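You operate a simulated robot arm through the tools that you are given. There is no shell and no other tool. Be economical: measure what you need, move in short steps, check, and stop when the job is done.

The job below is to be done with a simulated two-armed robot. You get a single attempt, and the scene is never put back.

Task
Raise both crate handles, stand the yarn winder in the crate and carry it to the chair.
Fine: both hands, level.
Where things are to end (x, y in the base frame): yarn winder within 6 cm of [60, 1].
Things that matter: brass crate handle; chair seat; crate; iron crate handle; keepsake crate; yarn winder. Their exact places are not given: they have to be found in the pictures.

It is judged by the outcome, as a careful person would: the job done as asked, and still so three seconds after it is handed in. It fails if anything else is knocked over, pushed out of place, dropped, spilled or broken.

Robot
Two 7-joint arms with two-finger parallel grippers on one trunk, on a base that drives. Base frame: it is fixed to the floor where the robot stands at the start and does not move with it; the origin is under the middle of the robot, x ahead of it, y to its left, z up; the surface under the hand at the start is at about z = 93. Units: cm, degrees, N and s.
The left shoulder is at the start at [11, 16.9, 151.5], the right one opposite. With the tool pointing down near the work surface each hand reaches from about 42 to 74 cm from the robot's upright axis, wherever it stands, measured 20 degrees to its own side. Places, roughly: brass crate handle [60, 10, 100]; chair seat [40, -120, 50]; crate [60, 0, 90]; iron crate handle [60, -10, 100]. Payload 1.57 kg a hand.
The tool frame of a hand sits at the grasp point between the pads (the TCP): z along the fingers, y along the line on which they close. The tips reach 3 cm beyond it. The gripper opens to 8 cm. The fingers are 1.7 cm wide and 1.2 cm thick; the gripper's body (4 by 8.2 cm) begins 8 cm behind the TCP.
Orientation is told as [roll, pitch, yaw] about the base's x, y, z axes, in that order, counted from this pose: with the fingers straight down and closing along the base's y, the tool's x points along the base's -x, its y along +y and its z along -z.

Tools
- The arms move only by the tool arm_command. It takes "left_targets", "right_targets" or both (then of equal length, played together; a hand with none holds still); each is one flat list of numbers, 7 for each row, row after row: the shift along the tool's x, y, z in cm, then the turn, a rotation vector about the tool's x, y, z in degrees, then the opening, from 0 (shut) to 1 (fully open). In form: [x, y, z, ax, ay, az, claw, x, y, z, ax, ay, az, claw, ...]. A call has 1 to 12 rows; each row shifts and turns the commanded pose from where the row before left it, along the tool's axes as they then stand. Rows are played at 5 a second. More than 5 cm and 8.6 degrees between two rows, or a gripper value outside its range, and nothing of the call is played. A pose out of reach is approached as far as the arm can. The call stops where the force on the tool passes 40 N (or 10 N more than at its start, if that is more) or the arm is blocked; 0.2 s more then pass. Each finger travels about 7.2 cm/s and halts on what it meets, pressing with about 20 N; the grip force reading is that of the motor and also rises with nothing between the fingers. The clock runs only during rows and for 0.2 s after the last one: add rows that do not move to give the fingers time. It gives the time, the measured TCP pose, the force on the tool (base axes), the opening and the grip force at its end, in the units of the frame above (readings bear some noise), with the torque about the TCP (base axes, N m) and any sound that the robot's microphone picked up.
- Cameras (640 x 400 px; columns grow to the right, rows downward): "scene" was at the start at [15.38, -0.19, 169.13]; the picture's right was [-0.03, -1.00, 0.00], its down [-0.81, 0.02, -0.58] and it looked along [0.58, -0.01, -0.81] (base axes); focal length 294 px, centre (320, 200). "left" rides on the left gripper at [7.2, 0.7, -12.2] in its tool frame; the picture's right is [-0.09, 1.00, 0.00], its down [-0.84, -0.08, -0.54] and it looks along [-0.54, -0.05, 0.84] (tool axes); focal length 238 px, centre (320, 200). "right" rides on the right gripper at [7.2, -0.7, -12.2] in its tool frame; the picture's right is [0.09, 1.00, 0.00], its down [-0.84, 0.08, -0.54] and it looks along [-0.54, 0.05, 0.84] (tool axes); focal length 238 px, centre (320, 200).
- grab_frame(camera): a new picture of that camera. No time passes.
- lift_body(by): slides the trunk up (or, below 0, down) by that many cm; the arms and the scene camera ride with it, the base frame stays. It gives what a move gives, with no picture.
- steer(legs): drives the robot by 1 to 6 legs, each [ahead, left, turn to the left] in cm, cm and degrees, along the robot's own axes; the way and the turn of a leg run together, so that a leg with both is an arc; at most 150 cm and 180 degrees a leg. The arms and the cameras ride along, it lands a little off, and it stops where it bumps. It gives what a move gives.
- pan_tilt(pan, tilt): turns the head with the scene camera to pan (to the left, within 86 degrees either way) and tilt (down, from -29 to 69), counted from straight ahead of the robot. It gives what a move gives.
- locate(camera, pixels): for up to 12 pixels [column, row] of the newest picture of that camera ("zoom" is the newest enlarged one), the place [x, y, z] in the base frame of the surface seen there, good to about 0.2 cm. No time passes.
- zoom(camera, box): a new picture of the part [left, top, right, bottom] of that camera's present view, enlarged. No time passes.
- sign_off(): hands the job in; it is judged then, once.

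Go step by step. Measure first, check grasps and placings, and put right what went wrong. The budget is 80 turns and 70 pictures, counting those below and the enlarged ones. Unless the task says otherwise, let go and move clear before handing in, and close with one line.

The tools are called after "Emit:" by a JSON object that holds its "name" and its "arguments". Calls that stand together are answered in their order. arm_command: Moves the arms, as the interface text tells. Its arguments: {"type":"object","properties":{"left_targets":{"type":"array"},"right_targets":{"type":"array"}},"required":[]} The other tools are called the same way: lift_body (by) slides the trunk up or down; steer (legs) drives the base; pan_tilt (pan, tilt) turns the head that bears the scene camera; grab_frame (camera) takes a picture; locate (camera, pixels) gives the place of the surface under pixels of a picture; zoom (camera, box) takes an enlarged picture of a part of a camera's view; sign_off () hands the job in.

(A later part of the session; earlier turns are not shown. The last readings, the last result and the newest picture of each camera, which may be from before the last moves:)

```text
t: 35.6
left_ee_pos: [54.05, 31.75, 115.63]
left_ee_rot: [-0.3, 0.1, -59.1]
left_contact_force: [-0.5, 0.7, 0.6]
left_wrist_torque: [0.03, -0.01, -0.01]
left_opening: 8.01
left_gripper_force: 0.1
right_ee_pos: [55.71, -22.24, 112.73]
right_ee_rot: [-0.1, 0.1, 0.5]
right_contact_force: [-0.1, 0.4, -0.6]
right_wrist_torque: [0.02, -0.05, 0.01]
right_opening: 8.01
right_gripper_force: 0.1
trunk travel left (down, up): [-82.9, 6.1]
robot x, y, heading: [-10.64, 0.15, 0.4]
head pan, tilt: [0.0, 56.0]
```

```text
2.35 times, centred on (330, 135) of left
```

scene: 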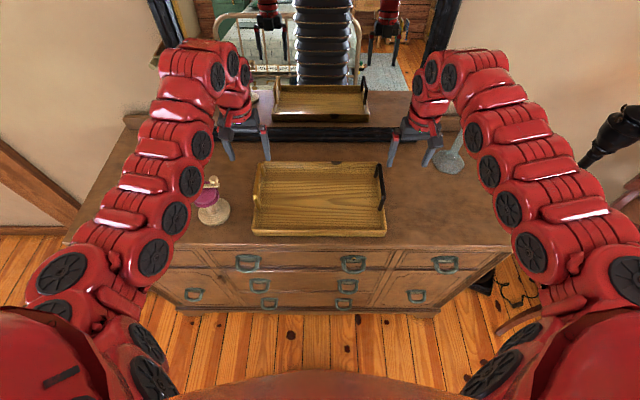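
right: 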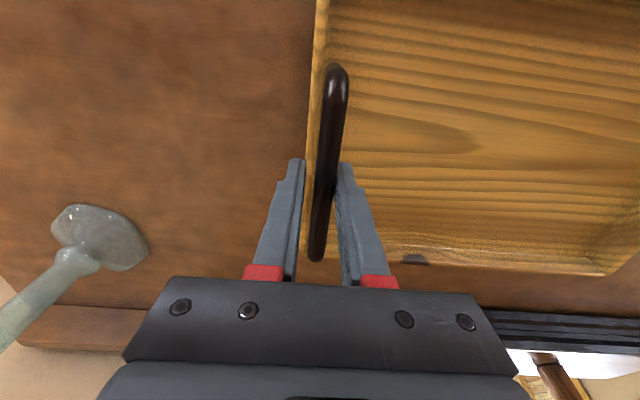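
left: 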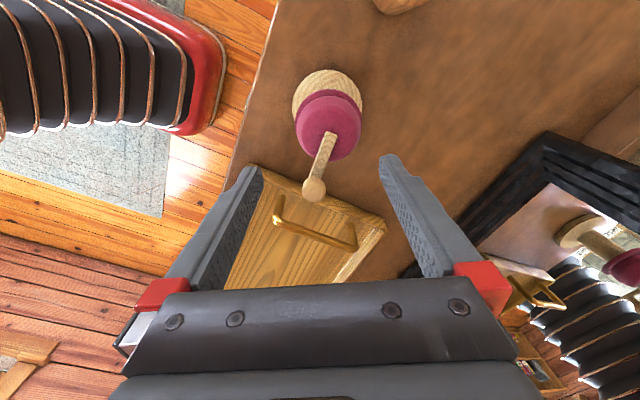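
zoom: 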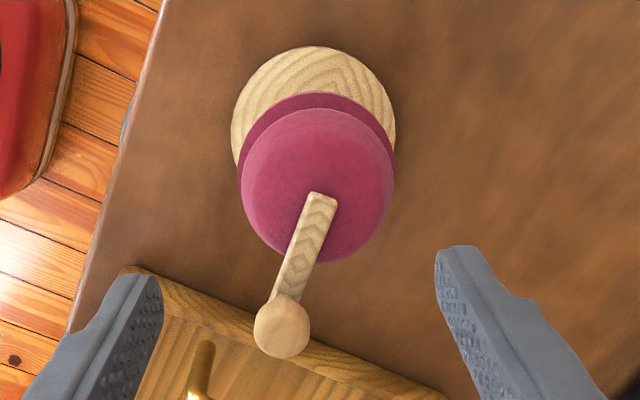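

In this frame the winder axis is ≈(55.0,32.2), so I shift about 1 cm along the closing axis, descend 5 cm and check.

Emit:
{"name": "arm_command", "arguments": {"left_targets": [-0.1, 1.05, 0, 0, 0, 0, 1, 0, 0, 2.5, 0, 0, 0, 1, 0, 0, 2.5, 0, 0, 0, 1, 0, 0, 0, 0, 0, 0, 1]}}

Emit:
{"name": "grab_frame", "arguments": {"camera": "left"}}

Emit:
{"name": "zoom", "arguments": {"camera": "scene", "box": [120, 120, 330, 260]}}

```text
t: 36.6
left_ee_pos: [55.3, 32.11, 110.55]
left_ee_rot: [-0.4, 0.1, -59.1]
left_contact_force: [0.2, 0.2, 0.7]
left_wrist_torque: [0.0, 0.0, 0.0]
left_opening: 8.0
left_gripper_force: 0.1
right_ee_pos: [55.99, -21.95, 112.52]
right_ee_rot: [0.0, 0.2, 0.5]
right_contact_force: [0.0, -0.3, 0.3]
right_wrist_torque: [-0.04, 0.02, 0.02]
right_opening: 8.01
right_gripper_force: 0.1
trunk travel left (down, up): [-82.9, 6.1]
robot x, y, heading: [-10.3, 0.29, 0.4]
head pan, tilt: [0.0, 56.0]
```

```text
38 pictures are left
```

left: 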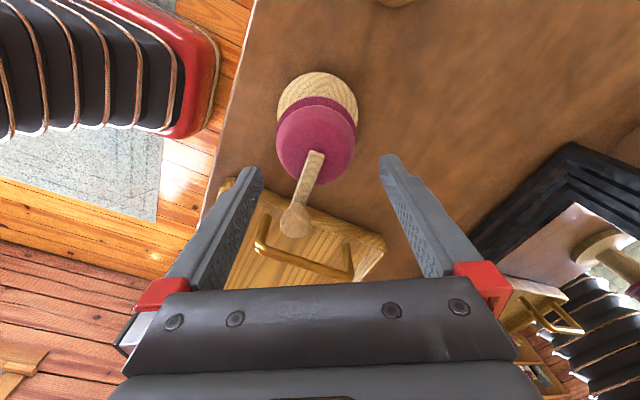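

```text
2.86 times, centred on (225, 190) of scene
```

zoom: 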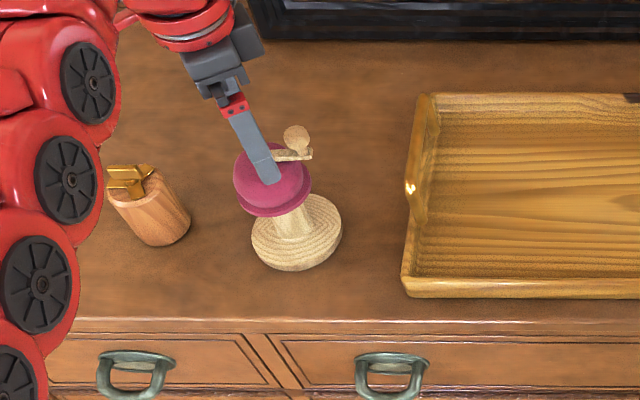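

Dome centred to ~0.2 cm between the fingers (columns 275–357 vs 319). I descend slowly to z≈104.

Emit:
{"name": "arm_command", "arguments": {"left_targets": [0, -0.2, 1.5, 0, 0, 0, 1, 0, 0, 1.5, 0, 0, 0, 1, 0, 0, 1.5, 0, 0, 0, 1, 0, 0, 1.5, 0, 0, 0, 1, 0, 0, 0.5, 0, 0, 0, 1, 0, 0, 0, 0, 0, 0, 1]}}

Emit:
{"name": "zoom", "arguments": {"camera": "left", "box": [200, 60, 440, 300]}}

Emit:
{"name": "zoom", "arguments": {"camera": "scene", "box": [120, 120, 330, 260]}}

```text
t: 38.0
left_ee_pos: [54.95, 32.08, 104.19]
left_ee_rot: [-0.4, 0.1, -59.1]
left_contact_force: [-0.1, 0.1, 0.6]
left_wrist_torque: [0.02, -0.02, 0.0]
left_opening: 8.01
left_gripper_force: 0.0
right_ee_pos: [55.92, -22.07, 112.45]
right_ee_rot: [0.0, 0.2, 0.4]
right_contact_force: [0.5, 0.0, -0.9]
right_wrist_torque: [-0.01, -0.02, 0.02]
right_opening: 7.98
right_gripper_force: 0.1
trunk travel left (down, up): [-82.9, 6.1]
robot x, y, heading: [-10.59, 0.15, 0.3]
head pan, tilt: [0.0, 56.0]
```

```text
1.67 times, centred on (320, 180) of left
```

zoom: 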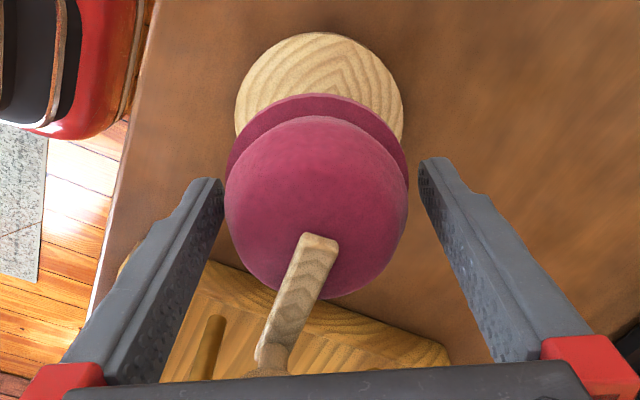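

```text
2.86 times, centred on (225, 190) of scene
```

zoom: 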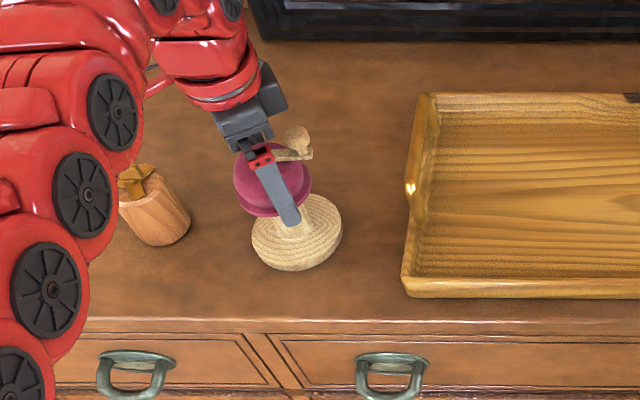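

Fingers straddle the dome without contact. I nudge 0.4 cm along tool x to be centred and close.

Emit:
{"name": "arm_command", "arguments": {"left_targets": [0.4, 0, 0.3, 0, 0, 0, 1, 0, 0, 0, 0, 0, 0, 0.9, 0, 0, 0, 0, 0, 0, 0.8, 0, 0, 0, 0, 0, 0, 0.7, 0, 0, 0, 0, 0, 0, 0.6, 0, 0, 0, 0, 0, 0, 0.5, 0, 0, 0, 0, 0, 0, 0.5]}}

Emit:
{"name": "zoom", "arguments": {"camera": "left", "box": [200, 60, 440, 300]}}

```text
t: 39.6
left_ee_pos: [54.75, 32.6, 103.74]
left_ee_rot: [-0.4, 0.2, -59.1]
left_contact_force: [-1.2, 0.5, -0.3]
left_wrist_torque: [0.07, -0.01, -0.02]
left_opening: 7.07
left_gripper_force: 19.6
right_ee_pos: [55.88, -22.0, 112.6]
right_ee_rot: [0.1, 0.2, 0.5]
right_contact_force: [-0.2, -0.1, 0.2]
right_wrist_torque: [0.03, 0.03, -0.03]
right_opening: 8.0
right_gripper_force: 0.1
trunk travel left (down, up): [-82.9, 6.1]
robot x, y, heading: [-10.79, 0.2, 0.3]
head pan, tilt: [0.0, 56.0]
```

```text
1.67 times, centred on (320, 180) of left
```

zoom: 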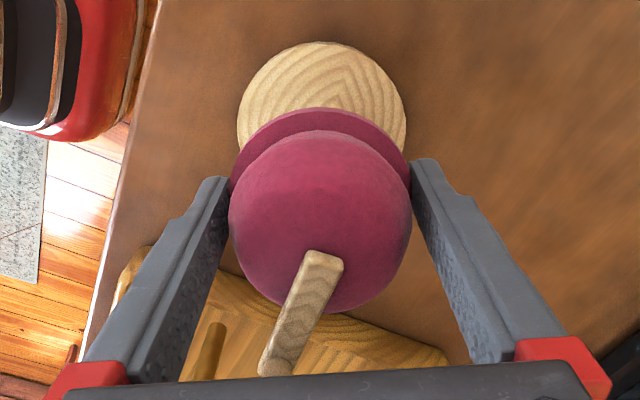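

Gripped on the flange at 7.07 cm, 20 N. I lift 2 cm and check.

Emit:
{"name": "arm_command", "arguments": {"left_targets": [0, 0, -0.7, 0, 0, 0, 0.5, 0, 0, -0.7, 0, 0, 0, 0.5, 0, 0, -0.6, 0, 0, 0, 0.5, 0, 0, 0, 0, 0, 0, 0.5]}}

Emit:
{"name": "zoom", "arguments": {"camera": "scene", "box": [120, 120, 330, 260]}}

```text
t: 40.6
left_ee_pos: [54.87, 32.48, 105.71]
left_ee_rot: [-0.4, 0.1, -59.1]
left_contact_force: [0.3, -0.4, -2.8]
left_wrist_torque: [0.0, -0.01, 0.02]
left_opening: 7.0
left_gripper_force: 20.1
right_ee_pos: [55.89, -22.0, 112.44]
right_ee_rot: [0.0, 0.2, 0.4]
right_contact_force: [0.5, 0.6, 0.7]
right_wrist_torque: [-0.01, 0.0, -0.01]
right_opening: 8.0
right_gripper_force: 0.1
trunk travel left (down, up): [-82.9, 6.1]
robot x, y, heading: [-10.24, -0.06, 0.2]
head pan, tilt: [0.0, 56.0]
```

```text
2.86 times, centred on (225, 190) of scene
```

zoom: 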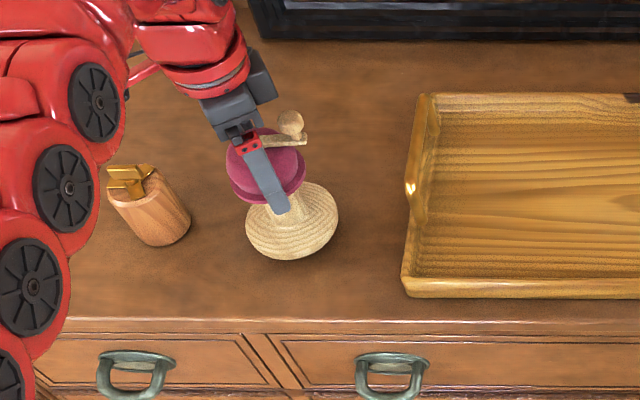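

It's held (≈0.28 kg). I raise the trunk 6 cm and the arm 6 cm so the base clears the handle (top ≈104).

Emit:
{"name": "lift_body", "arguments": {"by": 6}}

Emit:
{"name": "arm_command", "arguments": {"left_targets": [0, 0, -2, 0, 0, 0, 0.5, 0, 0, -2, 0, 0, 0, 0.5, 0, 0, -2, 0, 0, 0, 0.5, 0, 0, 0, 0, 0, 0, 0.5]}}

```text
t: 41.6
left_ee_pos: [54.92, 32.47, 111.69]
left_ee_rot: [-0.4, 0.0, -59.2]
left_contact_force: [-0.2, -0.3, -2.3]
left_wrist_torque: [0.03, -0.01, 0.03]
left_opening: 7.04
left_gripper_force: 19.9
right_ee_pos: [56.04, -22.06, 118.5]
right_ee_rot: [0.0, 0.3, 0.5]
right_contact_force: [-0.5, -0.3, -0.3]
right_wrist_torque: [0.01, -0.04, 0.0]
right_opening: 7.99
right_gripper_force: 0.1
trunk travel left (down, up): [-88.9, 0.1]
robot x, y, heading: [-10.6, 0.18, 0.6]
head pan, tilt: [0.0, 56.0]
```

```text
t: 42.6
left_ee_pos: [54.96, 32.5, 117.8]
left_ee_rot: [-0.4, 0.2, -59.1]
left_contact_force: [-0.4, -0.3, -2.0]
left_wrist_torque: [-0.01, 0.01, 0.0]
left_opening: 7.05
left_gripper_force: 19.9
right_ee_pos: [55.92, -22.1, 118.61]
right_ee_rot: [0.0, 0.2, 0.5]
right_contact_force: [0.1, 0.5, 1.4]
right_wrist_torque: [0.03, 0.01, 0.0]
right_opening: 8.03
right_gripper_force: 0.0
trunk travel left (down, up): [-88.9, 0.1]
robot x, y, heading: [-10.39, 0.22, 0.4]
head pan, tilt: [0.0, 56.0]
```

Now I carry it over the crate centre (60,1), in two halves.

Emit:
{"name": "arm_command", "arguments": {"left_targets": [-3.7, -1.49, 0, 0, 0, 0, 0.5, -3.7, -1.49, 0, 0, 0, 0, 0.5, -3.7, -1.49, 0, 0, 0, 0, 0.5, -3.7, -1.49, 0, 0, 0, 0, 0.5, 0, 0, 0, 0, 0, 0, 0.5]}}

Emit:
{"name": "arm_command", "arguments": {"left_targets": [-3.7, -1.49, 0, 0, 0, 0, 0.5, -3.7, -1.49, 0, 0, 0, 0, 0.5, -3.7, -1.49, 0, 0, 0, 0, 0.5, -3.7, -1.49, 0, 0, 0, 0, 0.5, 0, 0, 0, 0, 0, 0, 0.5]}}

Emit:
{"name": "grab_frame", "arguments": {"camera": "scene"}}

```text
t: 43.8
left_ee_pos: [57.4, 16.7, 117.7]
left_ee_rot: [-0.3, 0.1, -59.0]
left_contact_force: [0.1, 1.2, -2.1]
left_wrist_torque: [0.03, 0.0, 0.0]
left_opening: 7.03
left_gripper_force: 19.8
right_ee_pos: [55.89, -22.01, 118.51]
right_ee_rot: [0.1, 0.2, 0.6]
right_contact_force: [0.5, 0.2, 1.1]
right_wrist_torque: [0.02, 0.02, 0.05]
right_opening: 8.01
right_gripper_force: 0.1
trunk travel left (down, up): [-88.9, 0.1]
robot x, y, heading: [-10.08, 0.24, 0.3]
head pan, tilt: [0.0, 56.0]
```

```text
t: 45.0
left_ee_pos: [59.87, 0.91, 117.78]
left_ee_rot: [-0.6, 0.1, -59.1]
left_contact_force: [-0.2, 0.2, -2.4]
left_wrist_torque: [-0.03, 0.01, -0.03]
left_opening: 7.02
left_gripper_force: 19.6
right_ee_pos: [55.93, -21.88, 118.51]
right_ee_rot: [0.0, 0.2, 0.5]
right_contact_force: [-0.3, 0.0, 0.3]
right_wrist_torque: [-0.02, 0.02, 0.02]
right_opening: 8.0
right_gripper_force: 0.0
trunk travel left (down, up): [-88.9, 0.1]
robot x, y, heading: [-10.39, 0.42, 0.4]
head pan, tilt: [0.0, 56.0]
```

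```text
32 pictures are left
```

scene: 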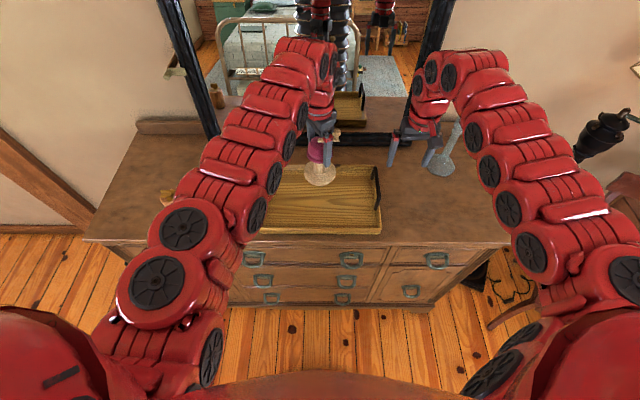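

Over the crate centre. Lowering: trunk −6, then arm slowly until contact near TCP z≈104.4.

Emit:
{"name": "lift_body", "arguments": {"by": -6}}

Emit:
{"name": "arm_command", "arguments": {"left_targets": [0, 0, 2, 0, 0, 0, 0.5, 0, 0, 2, 0, 0, 0, 0.5, 0, 0, 1.5, 0, 0, 0, 0.5, 0, 0, 1, 0, 0, 0, 0.5, 0, 0, 0.4, 0, 0, 0, 0.5, 0, 0, 0, 0, 0, 0, 0.5]}}

Emit:
{"name": "zoom", "arguments": {"camera": "scene", "box": [230, 120, 410, 250]}}

```text
t: 46.0
left_ee_pos: [59.84, 0.86, 111.82]
left_ee_rot: [-0.4, 0.1, -59.1]
left_contact_force: [-0.5, -0.4, -2.0]
left_wrist_torque: [0.02, -0.08, 0.0]
left_opening: 7.02
left_gripper_force: 20.2
right_ee_pos: [55.92, -22.15, 112.41]
right_ee_rot: [0.0, 0.3, 0.4]
right_contact_force: [0.0, -1.0, -1.3]
right_wrist_torque: [0.0, -0.03, -0.01]
right_opening: 8.02
right_gripper_force: 0.0
trunk travel left (down, up): [-82.9, 6.1]
robot x, y, heading: [-10.43, 0.14, 0.6]
head pan, tilt: [0.0, 56.0]
```

```text
t: 47.4
left_ee_pos: [59.72, 0.96, 105.92]
left_ee_rot: [-0.3, 0.0, -59.1]
left_contact_force: [-0.5, 0.7, -3.1]
left_wrist_torque: [0.0, 0.01, 0.0]
left_opening: 7.03
left_gripper_force: 19.9
left hand out of reach, approached as far as the arm can: row 4
right_ee_pos: [55.92, -22.09, 112.46]
right_ee_rot: [0.0, 0.2, 0.5]
right_contact_force: [-0.5, -0.6, -0.4]
right_wrist_torque: [0.02, 0.02, -0.01]
right_opening: 7.97
right_gripper_force: 0.0
trunk travel left (down, up): [-82.9, 6.1]
robot x, y, heading: [-10.36, 0.21, 0.5]
head pan, tilt: [0.0, 56.0]
```

```text
3.08 times, centred on (320, 185) of scene
```

zoom: 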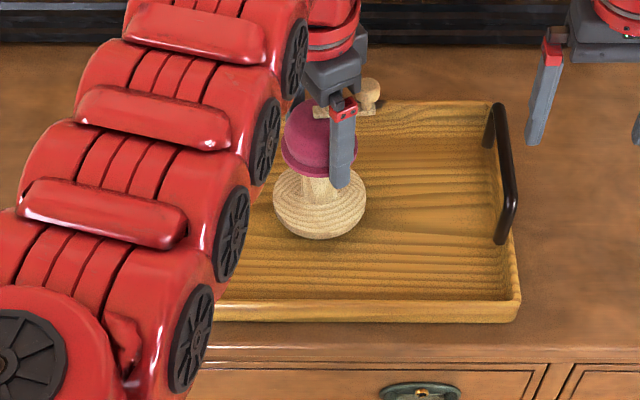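

1.5 cm still to go and the arm is at its limit, so the trunk can finish it. First I check how high the forearm is above the brass handle and crate.

Emit:
{"name": "locate", "arguments": {"camera": "zoom", "pixels": [[190, 345], [230, 240], [262, 140], [295, 60], [215, 310], [245, 230], [150, 395]]}}

Emit:
{"name": "grab_frame", "arguments": {"camera": "right"}}

Emit:
{"name": "grab_frame", "arguments": {"camera": "left"}}

```text
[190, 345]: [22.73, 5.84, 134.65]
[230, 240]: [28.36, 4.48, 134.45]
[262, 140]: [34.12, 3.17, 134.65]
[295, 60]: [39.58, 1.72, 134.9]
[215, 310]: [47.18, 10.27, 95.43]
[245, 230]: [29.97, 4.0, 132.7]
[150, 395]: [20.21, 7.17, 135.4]
```

```text
30 pictures are left
```

right: 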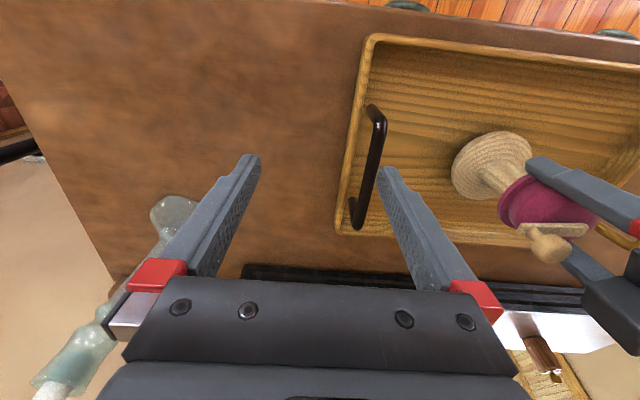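

```text
29 pictures are left
```

left: 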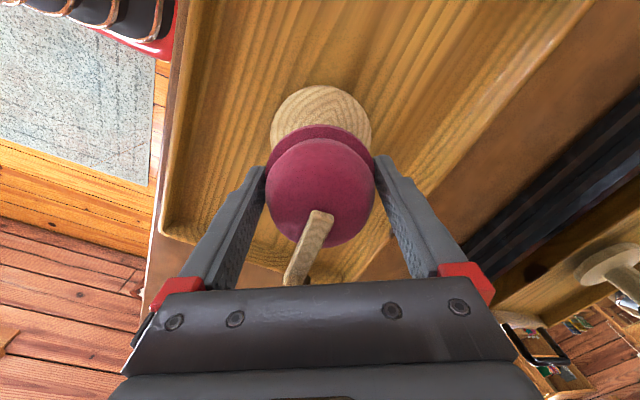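

Forearm is at z≈130, clear. Lowering the trunk 1.3 cm, then checking the contact force.

Emit:
{"name": "lift_body", "arguments": {"by": -1.3}}

Emit:
{"name": "lift_body", "arguments": {"by": -0.3}}

```text
t: 48.0
left_ee_pos: [59.72, 0.98, 104.54]
left_ee_rot: [-0.4, 0.0, -59.1]
left_contact_force: [-0.1, 0.8, -3.9]
left_wrist_torque: [-0.02, -0.01, -0.01]
left_opening: 7.02
left_gripper_force: 20.4
right_ee_pos: [55.88, -21.96, 111.18]
right_ee_rot: [0.1, 0.3, 0.5]
right_contact_force: [0.1, 0.4, 0.2]
right_wrist_torque: [0.01, -0.02, -0.01]
right_opening: 7.99
right_gripper_force: 0.0
trunk travel left (down, up): [-81.6, 7.4]
robot x, y, heading: [-10.22, 0.28, 0.6]
head pan, tilt: [0.0, 56.0]
```

```text
t: 48.6
left_ee_pos: [59.78, 0.97, 104.55]
left_ee_rot: [-0.3, 0.0, -59.0]
left_contact_force: [-0.6, 2.0, 11.3]
left_wrist_torque: [-0.02, 0.29, 0.02]
left_opening: 6.99
left_gripper_force: 20.4
right_ee_pos: [55.75, -22.07, 111.06]
right_ee_rot: [0.0, 0.0, 0.4]
right_contact_force: [0.3, 0.0, 0.8]
right_wrist_torque: [0.0, 0.02, 0.02]
right_opening: 8.02
right_gripper_force: 0.2
trunk travel left (down, up): [-81.3, 7.7]
robot x, y, heading: [-10.14, -0.16, 0.4]
head pan, tilt: [0.0, 56.0]
```

It's standing on the crate floor (11 N). I open gently and rise straight up.

Emit:
{"name": "arm_command", "arguments": {"left_targets": [0, 0, 0, 0, 0, 0, 0.88, 0, 0, 0, 0, 0, 0, 0.95, 0, 0, 0, 0, 0, 0, 1, 0, 0, -1.5, 0, 0, 0, 1, 0, 0, -2, 0, 0, 0, 1, 0, 0, -2, 0, 0, 0, 1, 0, 0, -2, 0, 0, 0, 1, 0, 0, -2, 0, 0, 0, 1, 0, 0, 0, 0, 0, 0, 1]}}

Emit:
{"name": "lift_body", "arguments": {"by": 3}}

Emit:
{"name": "grab_frame", "arguments": {"camera": "left"}}

```text
t: 50.6
left_ee_pos: [59.78, 1.02, 113.71]
left_ee_rot: [-0.3, 0.1, -59.1]
left_contact_force: [-1.2, -0.1, 0.4]
left_wrist_torque: [-0.03, -0.01, -0.01]
left_opening: 8.02
left_gripper_force: 0.0
right_ee_pos: [56.0, -22.0, 110.89]
right_ee_rot: [0.0, 0.2, 0.4]
right_contact_force: [-0.4, -0.9, 0.1]
right_wrist_torque: [0.0, -0.02, 0.0]
right_opening: 8.02
right_gripper_force: 0.0
trunk travel left (down, up): [-81.3, 7.7]
robot x, y, heading: [-10.02, -0.07, 0.4]
head pan, tilt: [0.0, 56.0]
```

```text
t: 51.3
left_ee_pos: [59.78, 1.08, 116.81]
left_ee_rot: [-0.4, 0.1, -59.1]
left_contact_force: [-0.6, 0.3, 0.2]
left_wrist_torque: [0.0, 0.0, -0.03]
left_opening: 8.01
left_gripper_force: 0.1
right_ee_pos: [55.92, -22.19, 113.87]
right_ee_rot: [0.0, 0.1, 0.6]
right_contact_force: [-0.2, -0.4, 0.0]
right_wrist_torque: [0.0, 0.0, 0.0]
right_opening: 8.01
right_gripper_force: 0.1
trunk travel left (down, up): [-84.3, 4.7]
robot x, y, heading: [-10.45, 0.17, 0.2]
head pan, tilt: [0.0, 56.0]
```

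```text
28 pictures are left
```

left: 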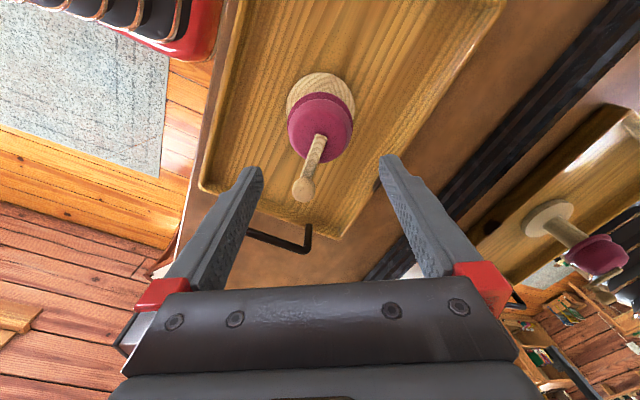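

The winder stands at the crate centre, upright. Now I bring the left hand back over the brass handle and square it.

Emit:
{"name": "arm_command", "arguments": {"left_targets": [3.8, 2.28, 0, 0, 0, 0, 1, 3.8, 2.28, 0, 0, 0, 0, 1, 3.8, 2.28, 0, 0, 0, 0, 1, 3.8, 2.28, 0, 0, 0, 0, 1, 0, 0, 0, 0, 0, 0, 1]}}

Emit:
{"name": "arm_command", "arguments": {"left_targets": [0, 0, 0, 0, 0, -7.45, 1, 0, 0, 0, 0, 0, -7.45, 1, 0, 0, 0, 0, 0, -7.45, 1, 0, 0, 0, 0, 0, -7.45, 1, 0, 0, 0, 0, 0, -7.45, 1, 0, 0, 0, 0, 0, -7.45, 1, 0, 0, 0, 0, 0, -7.45, 1, 0, 0, 0, 0, 0, -7.45, 1, 0, 0, 0, 0, 0, 0, 1]}}

Emit:
{"name": "steer", "arguments": {"legs": [[3.5, 0, 0]]}}

Emit:
{"name": "grab_frame", "arguments": {"camera": "scene"}}

```text
t: 52.5
left_ee_pos: [59.63, 18.63, 116.72]
left_ee_rot: [-0.4, 0.2, -59.1]
left_contact_force: [-0.7, -0.3, 0.8]
left_wrist_torque: [0.0, -0.02, -0.02]
left_opening: 7.98
left_gripper_force: 0.1
right_ee_pos: [55.92, -22.05, 113.82]
right_ee_rot: [0.0, 0.2, 0.5]
right_contact_force: [0.2, -0.3, 0.8]
right_wrist_torque: [0.0, 0.04, -0.03]
right_opening: 7.97
right_gripper_force: 0.2
trunk travel left (down, up): [-84.3, 4.7]
robot x, y, heading: [-10.34, 0.09, 0.4]
head pan, tilt: [0.0, 56.0]
```

```text
t: 54.5
left_ee_pos: [59.74, 18.73, 116.75]
left_ee_rot: [-0.2, 0.4, 0.5]
left_contact_force: [-0.6, 0.1, 0.6]
left_wrist_torque: [0.0, 0.0, 0.0]
left_opening: 8.02
left_gripper_force: 0.0
right_ee_pos: [55.84, -22.03, 113.93]
right_ee_rot: [0.0, 0.2, 0.5]
right_contact_force: [0.3, -0.7, 0.0]
right_wrist_torque: [0.0, 0.02, -0.02]
right_opening: 8.02
right_gripper_force: 0.0
trunk travel left (down, up): [-84.3, 4.7]
robot x, y, heading: [-10.61, 0.14, 0.2]
head pan, tilt: [0.0, 56.0]
```

```text
t: 55.4
left_ee_pos: [62.52, 18.87, 117.22]
left_ee_rot: [-0.1, 0.1, 0.6]
left_contact_force: [-0.7, 0.1, -0.2]
left_wrist_torque: [0.01, -0.09, 0.0]
left_opening: 8.02
left_gripper_force: 0.1
right_ee_pos: [58.76, -22.01, 114.3]
right_ee_rot: [0.0, -0.1, 0.5]
right_contact_force: [-0.6, -0.4, 0.3]
right_wrist_torque: [0.01, -0.04, 0.01]
right_opening: 7.99
right_gripper_force: 0.2
trunk travel left (down, up): [-84.3, 4.7]
robot x, y, heading: [-6.85, -0.04, 0.3]
head pan, tilt: [0.0, 56.0]
```

```text
27 pictures are left
```

scene: 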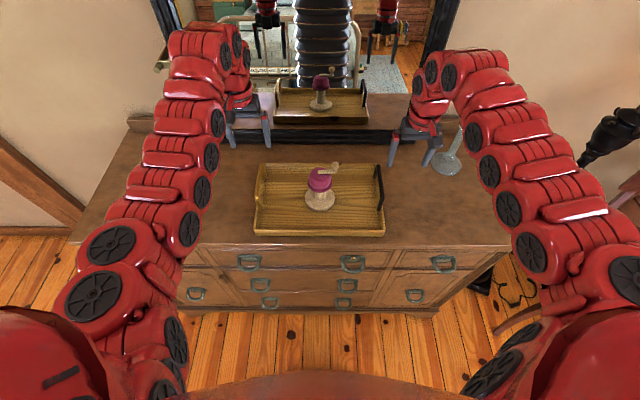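

Everything stands well. I lower the trunk 3 cm and align both hands over the upright bars.

Emit:
{"name": "lift_body", "arguments": {"by": -3}}

Emit:
{"name": "arm_command", "arguments": {"left_targets": [0.9, 0, 0, 0, 0, 0, 1, 0.9, 0, 0, 0, 0, 0, 1, 0.9, 0, 2, 0, 0, 0, 1, 0, 0, 2, 0, 0, 0, 1, 0, 0, 2, 0, 0, 0, 1, 0, 0, 0, 0, 0, 0, 1], "right_targets": [-0.5, 2.4, 0, 0, 0, 0, 1, -0.5, 2.4, 0, 0, 0, 0, 1, 0, 0, 1, 0, 0, 0, 1, 0, 0, 1, 0, 0, 0, 1, 0, 0, 1, 0, 0, 0, 1, 0, 0, 0, 0, 0, 0, 1]}}

Emit:
{"name": "grab_frame", "arguments": {"camera": "left"}}

Emit:
{"name": "grab_frame", "arguments": {"camera": "right"}}

```text
t: 56.1
left_ee_pos: [63.21, 18.79, 113.68]
left_ee_rot: [-0.1, 0.6, 0.5]
left_contact_force: [0.1, -0.5, 0.3]
left_wrist_torque: [0.03, 0.02, 0.0]
left_opening: 8.01
left_gripper_force: 0.0
right_ee_pos: [59.38, -22.1, 110.83]
right_ee_rot: [0.0, 0.2, 0.5]
right_contact_force: [1.1, -0.9, -0.5]
right_wrist_torque: [-0.02, 0.03, 0.0]
right_opening: 8.0
right_gripper_force: 0.0
trunk travel left (down, up): [-81.3, 7.7]
robot x, y, heading: [-7.12, 0.5, 0.6]
head pan, tilt: [0.0, 56.0]
```

```text
t: 57.5
left_ee_pos: [60.34, 18.78, 107.99]
left_ee_rot: [0.0, 0.5, 0.5]
left_contact_force: [-0.6, -0.4, 0.5]
left_wrist_torque: [0.04, 0.03, -0.07]
left_opening: 7.99
left_gripper_force: 0.2
right_ee_pos: [60.18, -17.09, 108.01]
right_ee_rot: [0.0, 0.1, 0.5]
right_contact_force: [-1.2, 0.7, -0.2]
right_wrist_torque: [0.01, -0.03, -0.02]
right_opening: 8.02
right_gripper_force: 0.0
trunk travel left (down, up): [-81.3, 7.7]
robot x, y, heading: [-6.69, 0.49, 0.4]
head pan, tilt: [0.0, 56.0]
```

```text
26 pictures are left
```

left: 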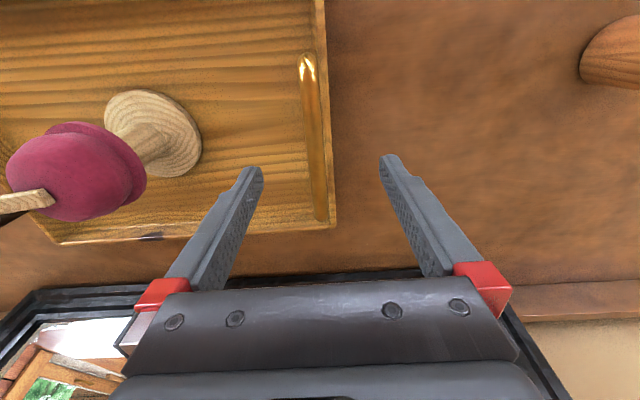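

```text
25 pictures are left
```

right: 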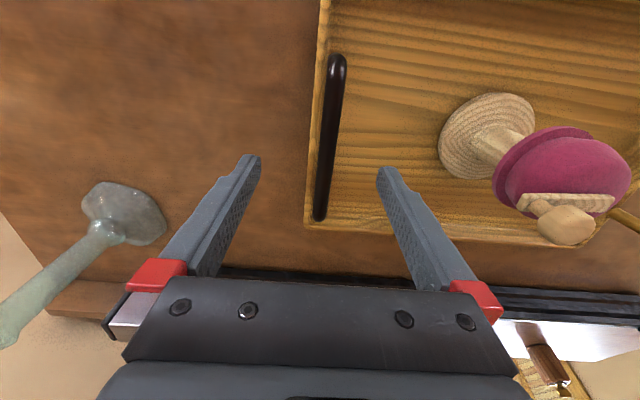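

Both bars are centred. Descending 4.5 cm and closing slowly on both.

Emit:
{"name": "arm_command", "arguments": {"left_targets": [0.2, 0, 1.5, 0, 0, 0, 1, 0.2, 0, 1.5, 0, 0, 0, 1, 0, 0, 1.6, 0, 0, 0, 1, 0, 0, 0, 0, 0, 0, 0.7, 0, 0, 0, 0, 0, 0, 0.45, 0, 0, 0, 0, 0, 0, 0.3, 0, 0, 0, 0, 0, 0, 0.2, 0, 0, 0, 0, 0, 0, 0.1, 0, 0, 0, 0, 0, 0, 0, 0, 0, 0, 0, 0, 0, 0], "right_targets": [0.1, 0, 1.5, 0, 0, 0, 1, 0.1, 0, 1.5, 0, 0, 0, 1, 0, 0, 1.6, 0, 0, 0, 1, 0, 0, 0, 0, 0, 0, 0.7, 0, 0, 0, 0, 0, 0, 0.45, 0, 0, 0, 0, 0, 0, 0.3, 0, 0, 0, 0, 0, 0, 0.2, 0, 0, 0, 0, 0, 0, 0.1, 0, 0, 0, 0, 0, 0, 0, 0, 0, 0, 0, 0, 0, 0]}}

Emit:
{"name": "grab_frame", "arguments": {"camera": "scene"}}

```text
t: 59.7
left_ee_pos: [60.02, 18.4, 103.29]
left_ee_rot: [-0.2, 0.4, 0.4]
left_contact_force: [0.9, -19.6, 0.1]
left_wrist_torque: [-0.05, -0.01, -0.07]
left_opening: 1.22
left_gripper_force: 20.0
right_ee_pos: [60.06, -16.92, 103.27]
right_ee_rot: [0.1, 0.2, 0.6]
right_contact_force: [-0.1, 21.8, 2.4]
right_wrist_torque: [0.11, -0.07, -0.14]
right_opening: 1.25
right_gripper_force: 20.7
trunk travel left (down, up): [-81.3, 7.7]
robot x, y, heading: [-6.76, 0.32, 0.6]
head pan, tilt: [0.0, 56.0]
```

```text
24 pictures are left
```

scene: 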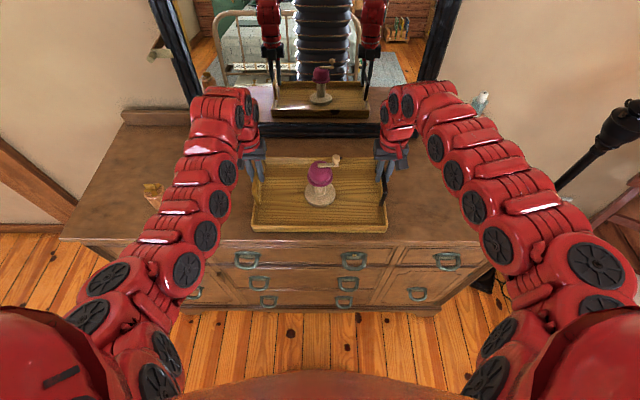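

Held, but the hands pull apart by ~20 N; I relax the spacing by a few mm before lifting.

Emit:
{"name": "arm_command", "arguments": {"left_targets": [0, -0.15, 0, 0, 0, 0, 0, 0, -0.15, 0, 0, 0, 0, 0, 0, 0, 0, 0, 0, 0, 0], "right_targets": [0, 0.15, 0, 0, 0, 0, 0, 0, 0.15, 0, 0, 0, 0, 0, 0, 0, 0, 0, 0, 0, 0]}}

```text
t: 60.5
left_ee_pos: [59.91, 18.45, 103.18]
left_ee_rot: [-0.1, 0.5, 0.4]
left_contact_force: [-0.7, -14.2, -0.5]
left_wrist_torque: [0.01, 0.06, -0.16]
left_opening: 1.26
left_gripper_force: 20.3
right_ee_pos: [60.07, -16.87, 103.21]
right_ee_rot: [-0.1, 0.1, 0.3]
right_contact_force: [3.3, 15.1, 6.0]
right_wrist_torque: [-0.03, 0.0, -0.09]
right_opening: 1.23
right_gripper_force: 20.0
trunk travel left (down, up): [-81.3, 7.7]
robot x, y, heading: [-6.8, 0.12, 0.1]
head pan, tilt: [0.0, 56.0]
```

Emit:
{"name": "arm_command", "arguments": {"left_targets": [0, -0.25, 0, 0, 0, 0, 0, 0, -0.25, 0, 0, 0, 0, 0, 0, 0, 0, 0, 0, 0, 0], "right_targets": [0, 0.25, 0, 0, 0, 0, 0, 0, 0.25, 0, 0, 0, 0, 0, 0, 0, 0, 0, 0, 0, 0]}}

Emit:
{"name": "lift_body", "arguments": {"by": 1}}

Emit:
{"name": "grab_frame", "arguments": {"camera": "scene"}}

```text
t: 61.3
left_ee_pos: [59.84, 18.0, 103.29]
left_ee_rot: [0.0, 0.4, 0.7]
left_contact_force: [-3.8, 3.7, 1.5]
left_wrist_torque: [0.14, 0.1, -0.13]
left_opening: 1.24
left_gripper_force: 19.9
right_ee_pos: [60.05, -16.5, 103.41]
right_ee_rot: [-0.1, 0.2, 0.4]
right_contact_force: [3.7, -2.5, 0.6]
right_wrist_torque: [-0.15, 0.01, -0.12]
right_opening: 1.25
right_gripper_force: 19.6
trunk travel left (down, up): [-81.3, 7.7]
robot x, y, heading: [-7.13, 0.25, 0.4]
head pan, tilt: [0.0, 56.0]
```

```text
t: 61.9
left_ee_pos: [59.99, 17.89, 104.26]
left_ee_rot: [0.0, 0.5, 0.5]
left_contact_force: [-0.9, 2.1, -4.2]
left_wrist_torque: [0.04, -0.26, -0.07]
left_opening: 1.21
left_gripper_force: 19.7
right_ee_pos: [60.15, -16.26, 104.19]
right_ee_rot: [0.1, 0.3, 0.5]
right_contact_force: [0.8, -1.9, -4.4]
right_wrist_torque: [-0.05, 0.27, -0.09]
right_opening: 1.22
right_gripper_force: 19.5
trunk travel left (down, up): [-82.3, 6.7]
robot x, y, heading: [-7.1, 0.31, 0.4]
head pan, tilt: [0.0, 56.0]
```

```text
23 pictures are left
```

scene: 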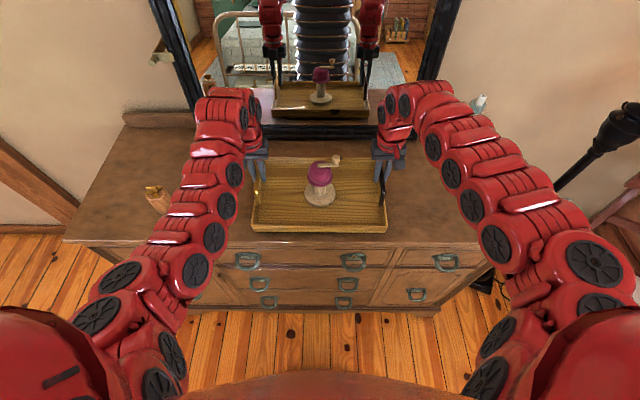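

Each hand carries ≈4.3 N, balanced. I lift 5 cm more and check the crate is level.

Emit:
{"name": "lift_body", "arguments": {"by": 5}}

Emit:
{"name": "zoom", "arguments": {"camera": "scene", "box": [230, 130, 410, 250]}}

Emit:
{"name": "locate", "arguments": {"camera": "zoom", "pixels": [[80, 337], [550, 335], [140, 105], [490, 105], [320, 315], [320, 240]]}}

```text
t: 62.8
left_ee_pos: [60.11, 17.89, 109.07]
left_ee_rot: [-0.1, 0.5, 0.6]
left_contact_force: [0.6, -0.2, -4.0]
left_wrist_torque: [-0.03, -0.01, -0.12]
left_opening: 1.24
left_gripper_force: 19.6
right_ee_pos: [60.15, -16.3, 109.11]
right_ee_rot: [0.0, 0.3, 0.6]
right_contact_force: [0.6, 1.5, -3.3]
right_wrist_torque: [0.06, -0.03, -0.09]
right_opening: 1.23
right_gripper_force: 19.5
trunk travel left (down, up): [-87.3, 1.7]
robot x, y, heading: [-6.9, 0.17, 0.2]
head pan, tilt: [0.0, 56.0]
```

```text
3.33 times, centred on (320, 190) of scene
```

zoom: 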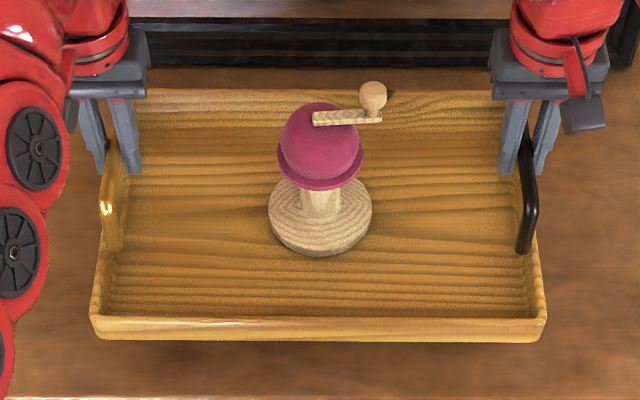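

```text
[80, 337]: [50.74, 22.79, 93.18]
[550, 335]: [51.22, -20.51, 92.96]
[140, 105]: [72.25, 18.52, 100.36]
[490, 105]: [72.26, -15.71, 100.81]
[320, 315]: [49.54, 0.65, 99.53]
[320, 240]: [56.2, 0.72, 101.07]
```

Emit:
{"name": "locate", "arguments": {"camera": "zoom", "pixels": [[320, 322], [200, 322], [450, 322], [200, 92], [320, 92], [450, 92]]}}

Emit:
{"name": "steer", "arguments": {"legs": [[-10, 0, 0]]}}

Emit:
{"name": "grab_frame", "arguments": {"camera": "scene"}}

```text
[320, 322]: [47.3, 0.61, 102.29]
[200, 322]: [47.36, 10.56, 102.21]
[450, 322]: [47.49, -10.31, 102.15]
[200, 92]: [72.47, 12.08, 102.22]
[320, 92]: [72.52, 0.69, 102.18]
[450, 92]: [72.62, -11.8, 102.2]
```

```text
t: 64.0
left_ee_pos: [50.18, 17.88, 109.0]
left_ee_rot: [-0.1, 0.5, 0.4]
left_contact_force: [-0.7, -0.6, -4.6]
left_wrist_torque: [0.01, 0.04, -0.1]
left_opening: 1.26
left_gripper_force: 20.0
right_ee_pos: [50.41, -16.53, 109.14]
right_ee_rot: [0.0, 0.4, 0.4]
right_contact_force: [0.4, 0.6, -3.5]
right_wrist_torque: [-0.02, -0.01, -0.09]
right_opening: 1.22
right_gripper_force: 19.9
trunk travel left (down, up): [-87.3, 1.7]
robot x, y, heading: [-16.83, -0.07, 0.4]
head pan, tilt: [0.0, 56.0]
```

```text
21 pictures are left
```

scene: 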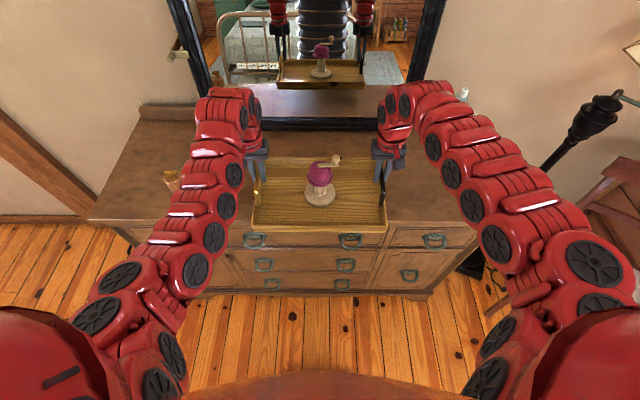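

Perfectly level and stable. I back to x≈−36 and turn right, in moderate legs.

Emit:
{"name": "steer", "arguments": {"legs": [[-19, 0, 0]]}}

Emit:
{"name": "steer", "arguments": {"legs": [[0, 0, -13], [0, 0, -13], [0, 0, -13]]}}

Emit:
{"name": "grab_frame", "arguments": {"camera": "scene"}}

```text
t: 65.5
left_ee_pos: [31.41, 17.69, 109.01]
left_ee_rot: [-0.1, 0.6, 0.5]
left_contact_force: [-0.2, 1.7, -4.3]
left_wrist_torque: [0.07, 0.0, -0.13]
left_opening: 1.24
left_gripper_force: 19.5
right_ee_pos: [31.52, -16.63, 109.09]
right_ee_rot: [0.1, 0.4, 0.4]
right_contact_force: [0.9, -0.9, -4.1]
right_wrist_torque: [-0.02, -0.02, -0.13]
right_opening: 1.26
right_gripper_force: 20.0
trunk travel left (down, up): [-87.3, 1.7]
robot x, y, heading: [-35.48, 0.17, 0.6]
head pan, tilt: [0.0, 56.0]
```

```text
t: 68.4
left_ee_pos: [27.49, -28.59, 109.18]
left_ee_rot: [-0.1, 0.4, -38.6]
left_contact_force: [-0.5, -0.5, -3.7]
left_wrist_torque: [0.05, 0.07, -0.09]
left_opening: 1.22
left_gripper_force: 20.6
right_ee_pos: [5.73, -55.24, 109.17]
right_ee_rot: [0.1, 0.2, -38.7]
right_contact_force: [0.3, -0.3, -3.7]
right_wrist_torque: [-0.06, -0.05, -0.12]
right_opening: 1.23
right_gripper_force: 20.2
trunk travel left (down, up): [-87.3, 1.7]
robot x, y, heading: [-35.77, -0.02, -38.5]
head pan, tilt: [0.0, 56.0]
```

```text
20 pictures are left
```

scene: 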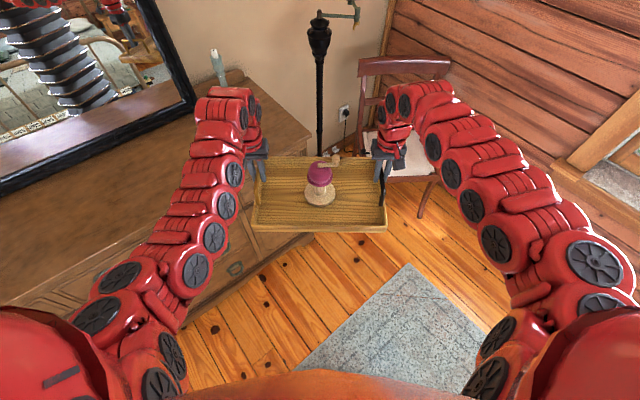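

Chair and lamp visible; path diagonal right-ahead is clear. Moving to a staging point in front of the chair.

Emit:
{"name": "steer", "arguments": {"legs": [[13.5, -22.8, 0], [13.5, -22.8, 0]]}}

Emit:
{"name": "grab_frame", "arguments": {"camera": "scene"}}

```text
t: 71.8
left_ee_pos: [20.03, -80.71, 109.16]
left_ee_rot: [-0.1, 0.4, -38.4]
left_contact_force: [-1.1, 0.7, -3.5]
left_wrist_torque: [0.03, 0.0, -0.1]
left_opening: 1.22
left_gripper_force: 19.6
right_ee_pos: [-1.7, -107.58, 109.38]
right_ee_rot: [-0.1, 0.2, -38.6]
right_contact_force: [0.4, -0.1, -3.4]
right_wrist_torque: [-0.04, -0.02, -0.02]
right_opening: 1.23
right_gripper_force: 19.7
trunk travel left (down, up): [-87.3, 1.7]
robot x, y, heading: [-43.6, -52.32, -38.4]
head pan, tilt: [0.0, 56.0]
```

```text
19 pictures are left
```

scene: 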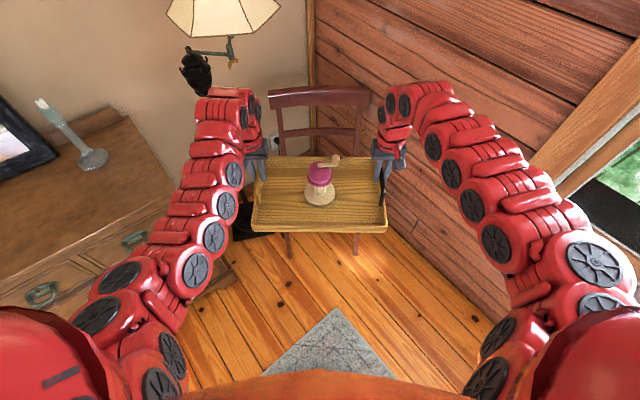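

Centred before the chair. Lowering the trunk in two steps.

Emit:
{"name": "lift_body", "arguments": {"by": -25}}

Emit:
{"name": "lift_body", "arguments": {"by": -20}}

Emit:
{"name": "grab_frame", "arguments": {"camera": "scene"}}

```text
t: 74.3
left_ee_pos: [19.75, -80.85, 84.18]
left_ee_rot: [0.0, 0.4, -38.5]
left_contact_force: [0.0, 0.5, -3.5]
left_wrist_torque: [-0.07, -0.04, -0.12]
left_opening: 1.19
left_gripper_force: 20.5
right_ee_pos: [-1.63, -107.56, 84.28]
right_ee_rot: [0.0, 0.1, -38.7]
right_contact_force: [-0.4, -0.6, -4.0]
right_wrist_torque: [0.05, 0.09, -0.09]
right_opening: 1.27
right_gripper_force: 20.3
trunk travel left (down, up): [-62.3, 26.7]
robot x, y, heading: [-43.5, -52.56, -38.6]
head pan, tilt: [0.0, 56.0]
```

```text
t: 76.5
left_ee_pos: [19.79, -80.9, 64.19]
left_ee_rot: [-0.1, 0.5, -38.5]
left_contact_force: [-0.5, 0.8, -4.0]
left_wrist_torque: [-0.01, -0.03, -0.1]
left_opening: 1.23
left_gripper_force: 20.1
right_ee_pos: [-1.64, -107.7, 64.26]
right_ee_rot: [0.0, 0.2, -38.6]
right_contact_force: [0.3, 0.5, -4.0]
right_wrist_torque: [0.03, 0.0, -0.08]
right_opening: 1.25
right_gripper_force: 20.1
trunk travel left (down, up): [-42.3, 46.7]
robot x, y, heading: [-43.33, -52.72, -38.5]
head pan, tilt: [0.0, 56.0]
```

```text
18 pictures are left
```

scene: 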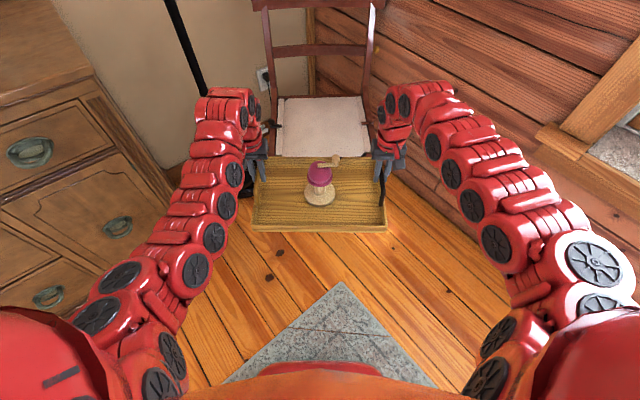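

Crate bottom is at ≈54, the cushion ahead at (322,125). I measure the seat from here.

Emit:
{"name": "zoom", "arguments": {"camera": "scene", "box": [240, 40, 400, 180]}}

Emit:
{"name": "locate", "arguments": {"camera": "scene", "pixels": [[280, 99], [362, 97], [277, 154], [366, 153], [322, 125], [275, 125], [371, 120], [272, 97], [369, 95], [322, 150], [322, 100]]}}

```text
2.86 times, centred on (320, 110) of scene
```

zoom: 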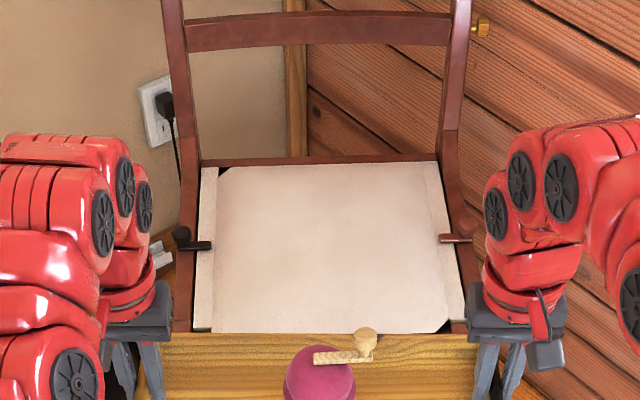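

```text
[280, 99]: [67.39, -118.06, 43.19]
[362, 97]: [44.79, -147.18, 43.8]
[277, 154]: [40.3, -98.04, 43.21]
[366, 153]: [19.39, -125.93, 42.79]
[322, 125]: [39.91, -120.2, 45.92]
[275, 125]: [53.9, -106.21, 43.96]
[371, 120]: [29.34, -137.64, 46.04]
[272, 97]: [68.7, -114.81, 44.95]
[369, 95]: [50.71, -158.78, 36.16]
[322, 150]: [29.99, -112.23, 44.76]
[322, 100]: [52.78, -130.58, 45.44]
```

There are small clamps on the seat's sides; I check their height and spacing, since the crate may rest on them.

Emit:
{"name": "locate", "arguments": {"camera": "zoom", "pixels": [[182, 232], [190, 243], [207, 245], [440, 238], [455, 238], [467, 225], [473, 230], [195, 280], [455, 290], [205, 300], [182, 300], [472, 300]]}}

Emit:
{"name": "zoom", "arguments": {"camera": "scene", "box": [255, 90, 300, 150]}}

Emit:
{"name": "zoom", "arguments": {"camera": "scene", "box": [345, 90, 390, 150]}}

```text
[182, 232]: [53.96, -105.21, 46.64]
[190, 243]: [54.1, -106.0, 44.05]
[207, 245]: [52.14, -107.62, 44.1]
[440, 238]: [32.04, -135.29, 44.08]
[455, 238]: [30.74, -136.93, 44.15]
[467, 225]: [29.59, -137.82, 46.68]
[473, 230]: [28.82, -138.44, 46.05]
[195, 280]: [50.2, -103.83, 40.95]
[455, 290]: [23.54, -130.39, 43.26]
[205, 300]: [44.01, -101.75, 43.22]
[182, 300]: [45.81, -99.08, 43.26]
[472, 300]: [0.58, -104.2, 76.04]
```

```text
6.67 times, centred on (278, 120) of scene
```

zoom: 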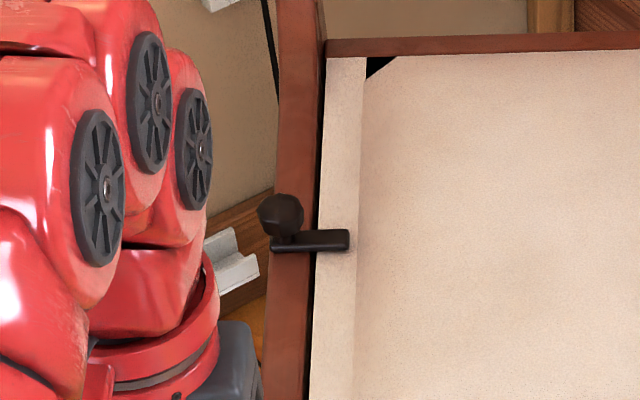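

```text
6.67 times, centred on (368, 120) of scene
```

zoom: 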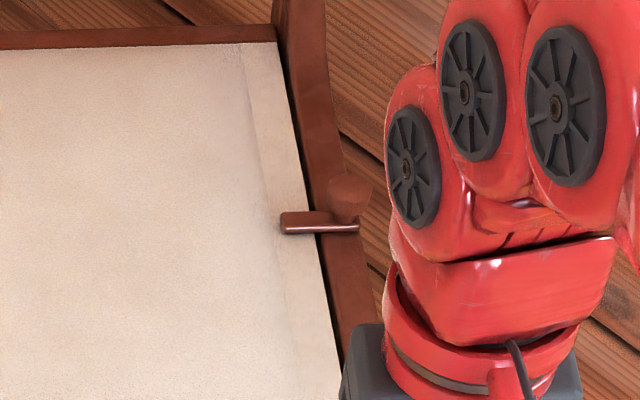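

The clamp knobs stand at z≈46.7, slightly above the cushion and ~41 cm apart; the crate is 37.9 cm wide. I measure their inner faces precisely, along with the crate's ends.

Emit:
{"name": "locate", "arguments": {"camera": "scene", "pixels": [[274.9, 121.9], [272, 120.2], [272, 122], [269.3, 122], [369.8, 119.2], [372.5, 117.5], [372.5, 119.5], [375.2, 119.2], [258, 180], [380, 180], [252, 225], [386, 225]]}}

Emit:
{"name": "zoom", "arguments": {"camera": "scene", "box": [235, 140, 405, 245]}}

```text
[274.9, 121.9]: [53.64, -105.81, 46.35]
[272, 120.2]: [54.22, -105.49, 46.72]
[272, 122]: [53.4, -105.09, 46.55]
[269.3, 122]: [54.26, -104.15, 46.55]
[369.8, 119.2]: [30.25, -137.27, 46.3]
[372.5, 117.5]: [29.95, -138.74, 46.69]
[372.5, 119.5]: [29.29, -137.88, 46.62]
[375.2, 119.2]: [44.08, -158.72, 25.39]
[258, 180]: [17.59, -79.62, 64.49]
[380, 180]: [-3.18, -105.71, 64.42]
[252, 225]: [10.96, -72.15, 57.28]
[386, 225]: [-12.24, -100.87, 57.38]
```

```text
3.76 times, centred on (320, 192) of scene
```

zoom: 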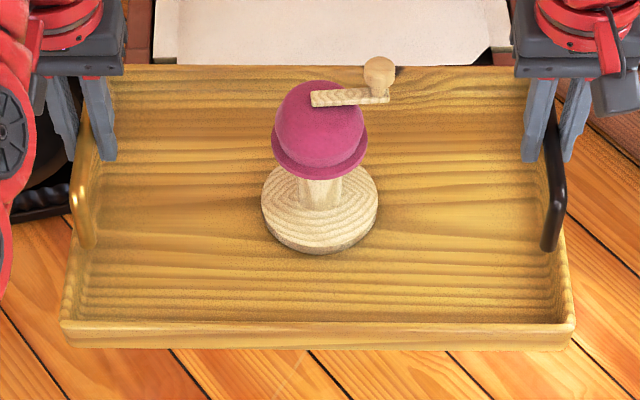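

Emit:
{"name": "locate", "arguments": {"camera": "zoom", "pixels": [[66, 300], [62, 322], [570, 300], [574, 322], [80, 230], [561, 240], [320, 67], [320, 328], [66, 345], [572, 347]]}}

Emit:
{"name": "steer", "arguments": {"legs": [[0, 0, 1.5]]}}

```text
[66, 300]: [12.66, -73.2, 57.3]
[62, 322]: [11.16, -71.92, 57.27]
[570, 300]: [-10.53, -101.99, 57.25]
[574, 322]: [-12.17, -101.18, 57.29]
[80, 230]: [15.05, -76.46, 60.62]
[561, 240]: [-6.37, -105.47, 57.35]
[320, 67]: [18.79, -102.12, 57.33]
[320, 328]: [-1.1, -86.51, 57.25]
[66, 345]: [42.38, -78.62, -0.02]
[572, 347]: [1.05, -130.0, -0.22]
```

```text
t: 77.3
left_ee_pos: [20.54, -79.07, 64.16]
left_ee_rot: [-0.1, 0.5, -36.9]
left_contact_force: [-0.7, 1.1, -4.0]
left_wrist_torque: [-0.05, -0.07, -0.16]
left_opening: 1.22
left_gripper_force: 19.8
right_ee_pos: [-0.23, -106.4, 64.24]
right_ee_rot: [0.0, 0.3, -37.0]
right_contact_force: [1.1, 0.1, -4.0]
right_wrist_torque: [0.03, 0.05, -0.17]
right_opening: 1.21
right_gripper_force: 20.2
trunk travel left (down, up): [-42.3, 46.7]
robot x, y, heading: [-43.29, -52.49, -36.9]
head pan, tilt: [0.0, 56.0]
```

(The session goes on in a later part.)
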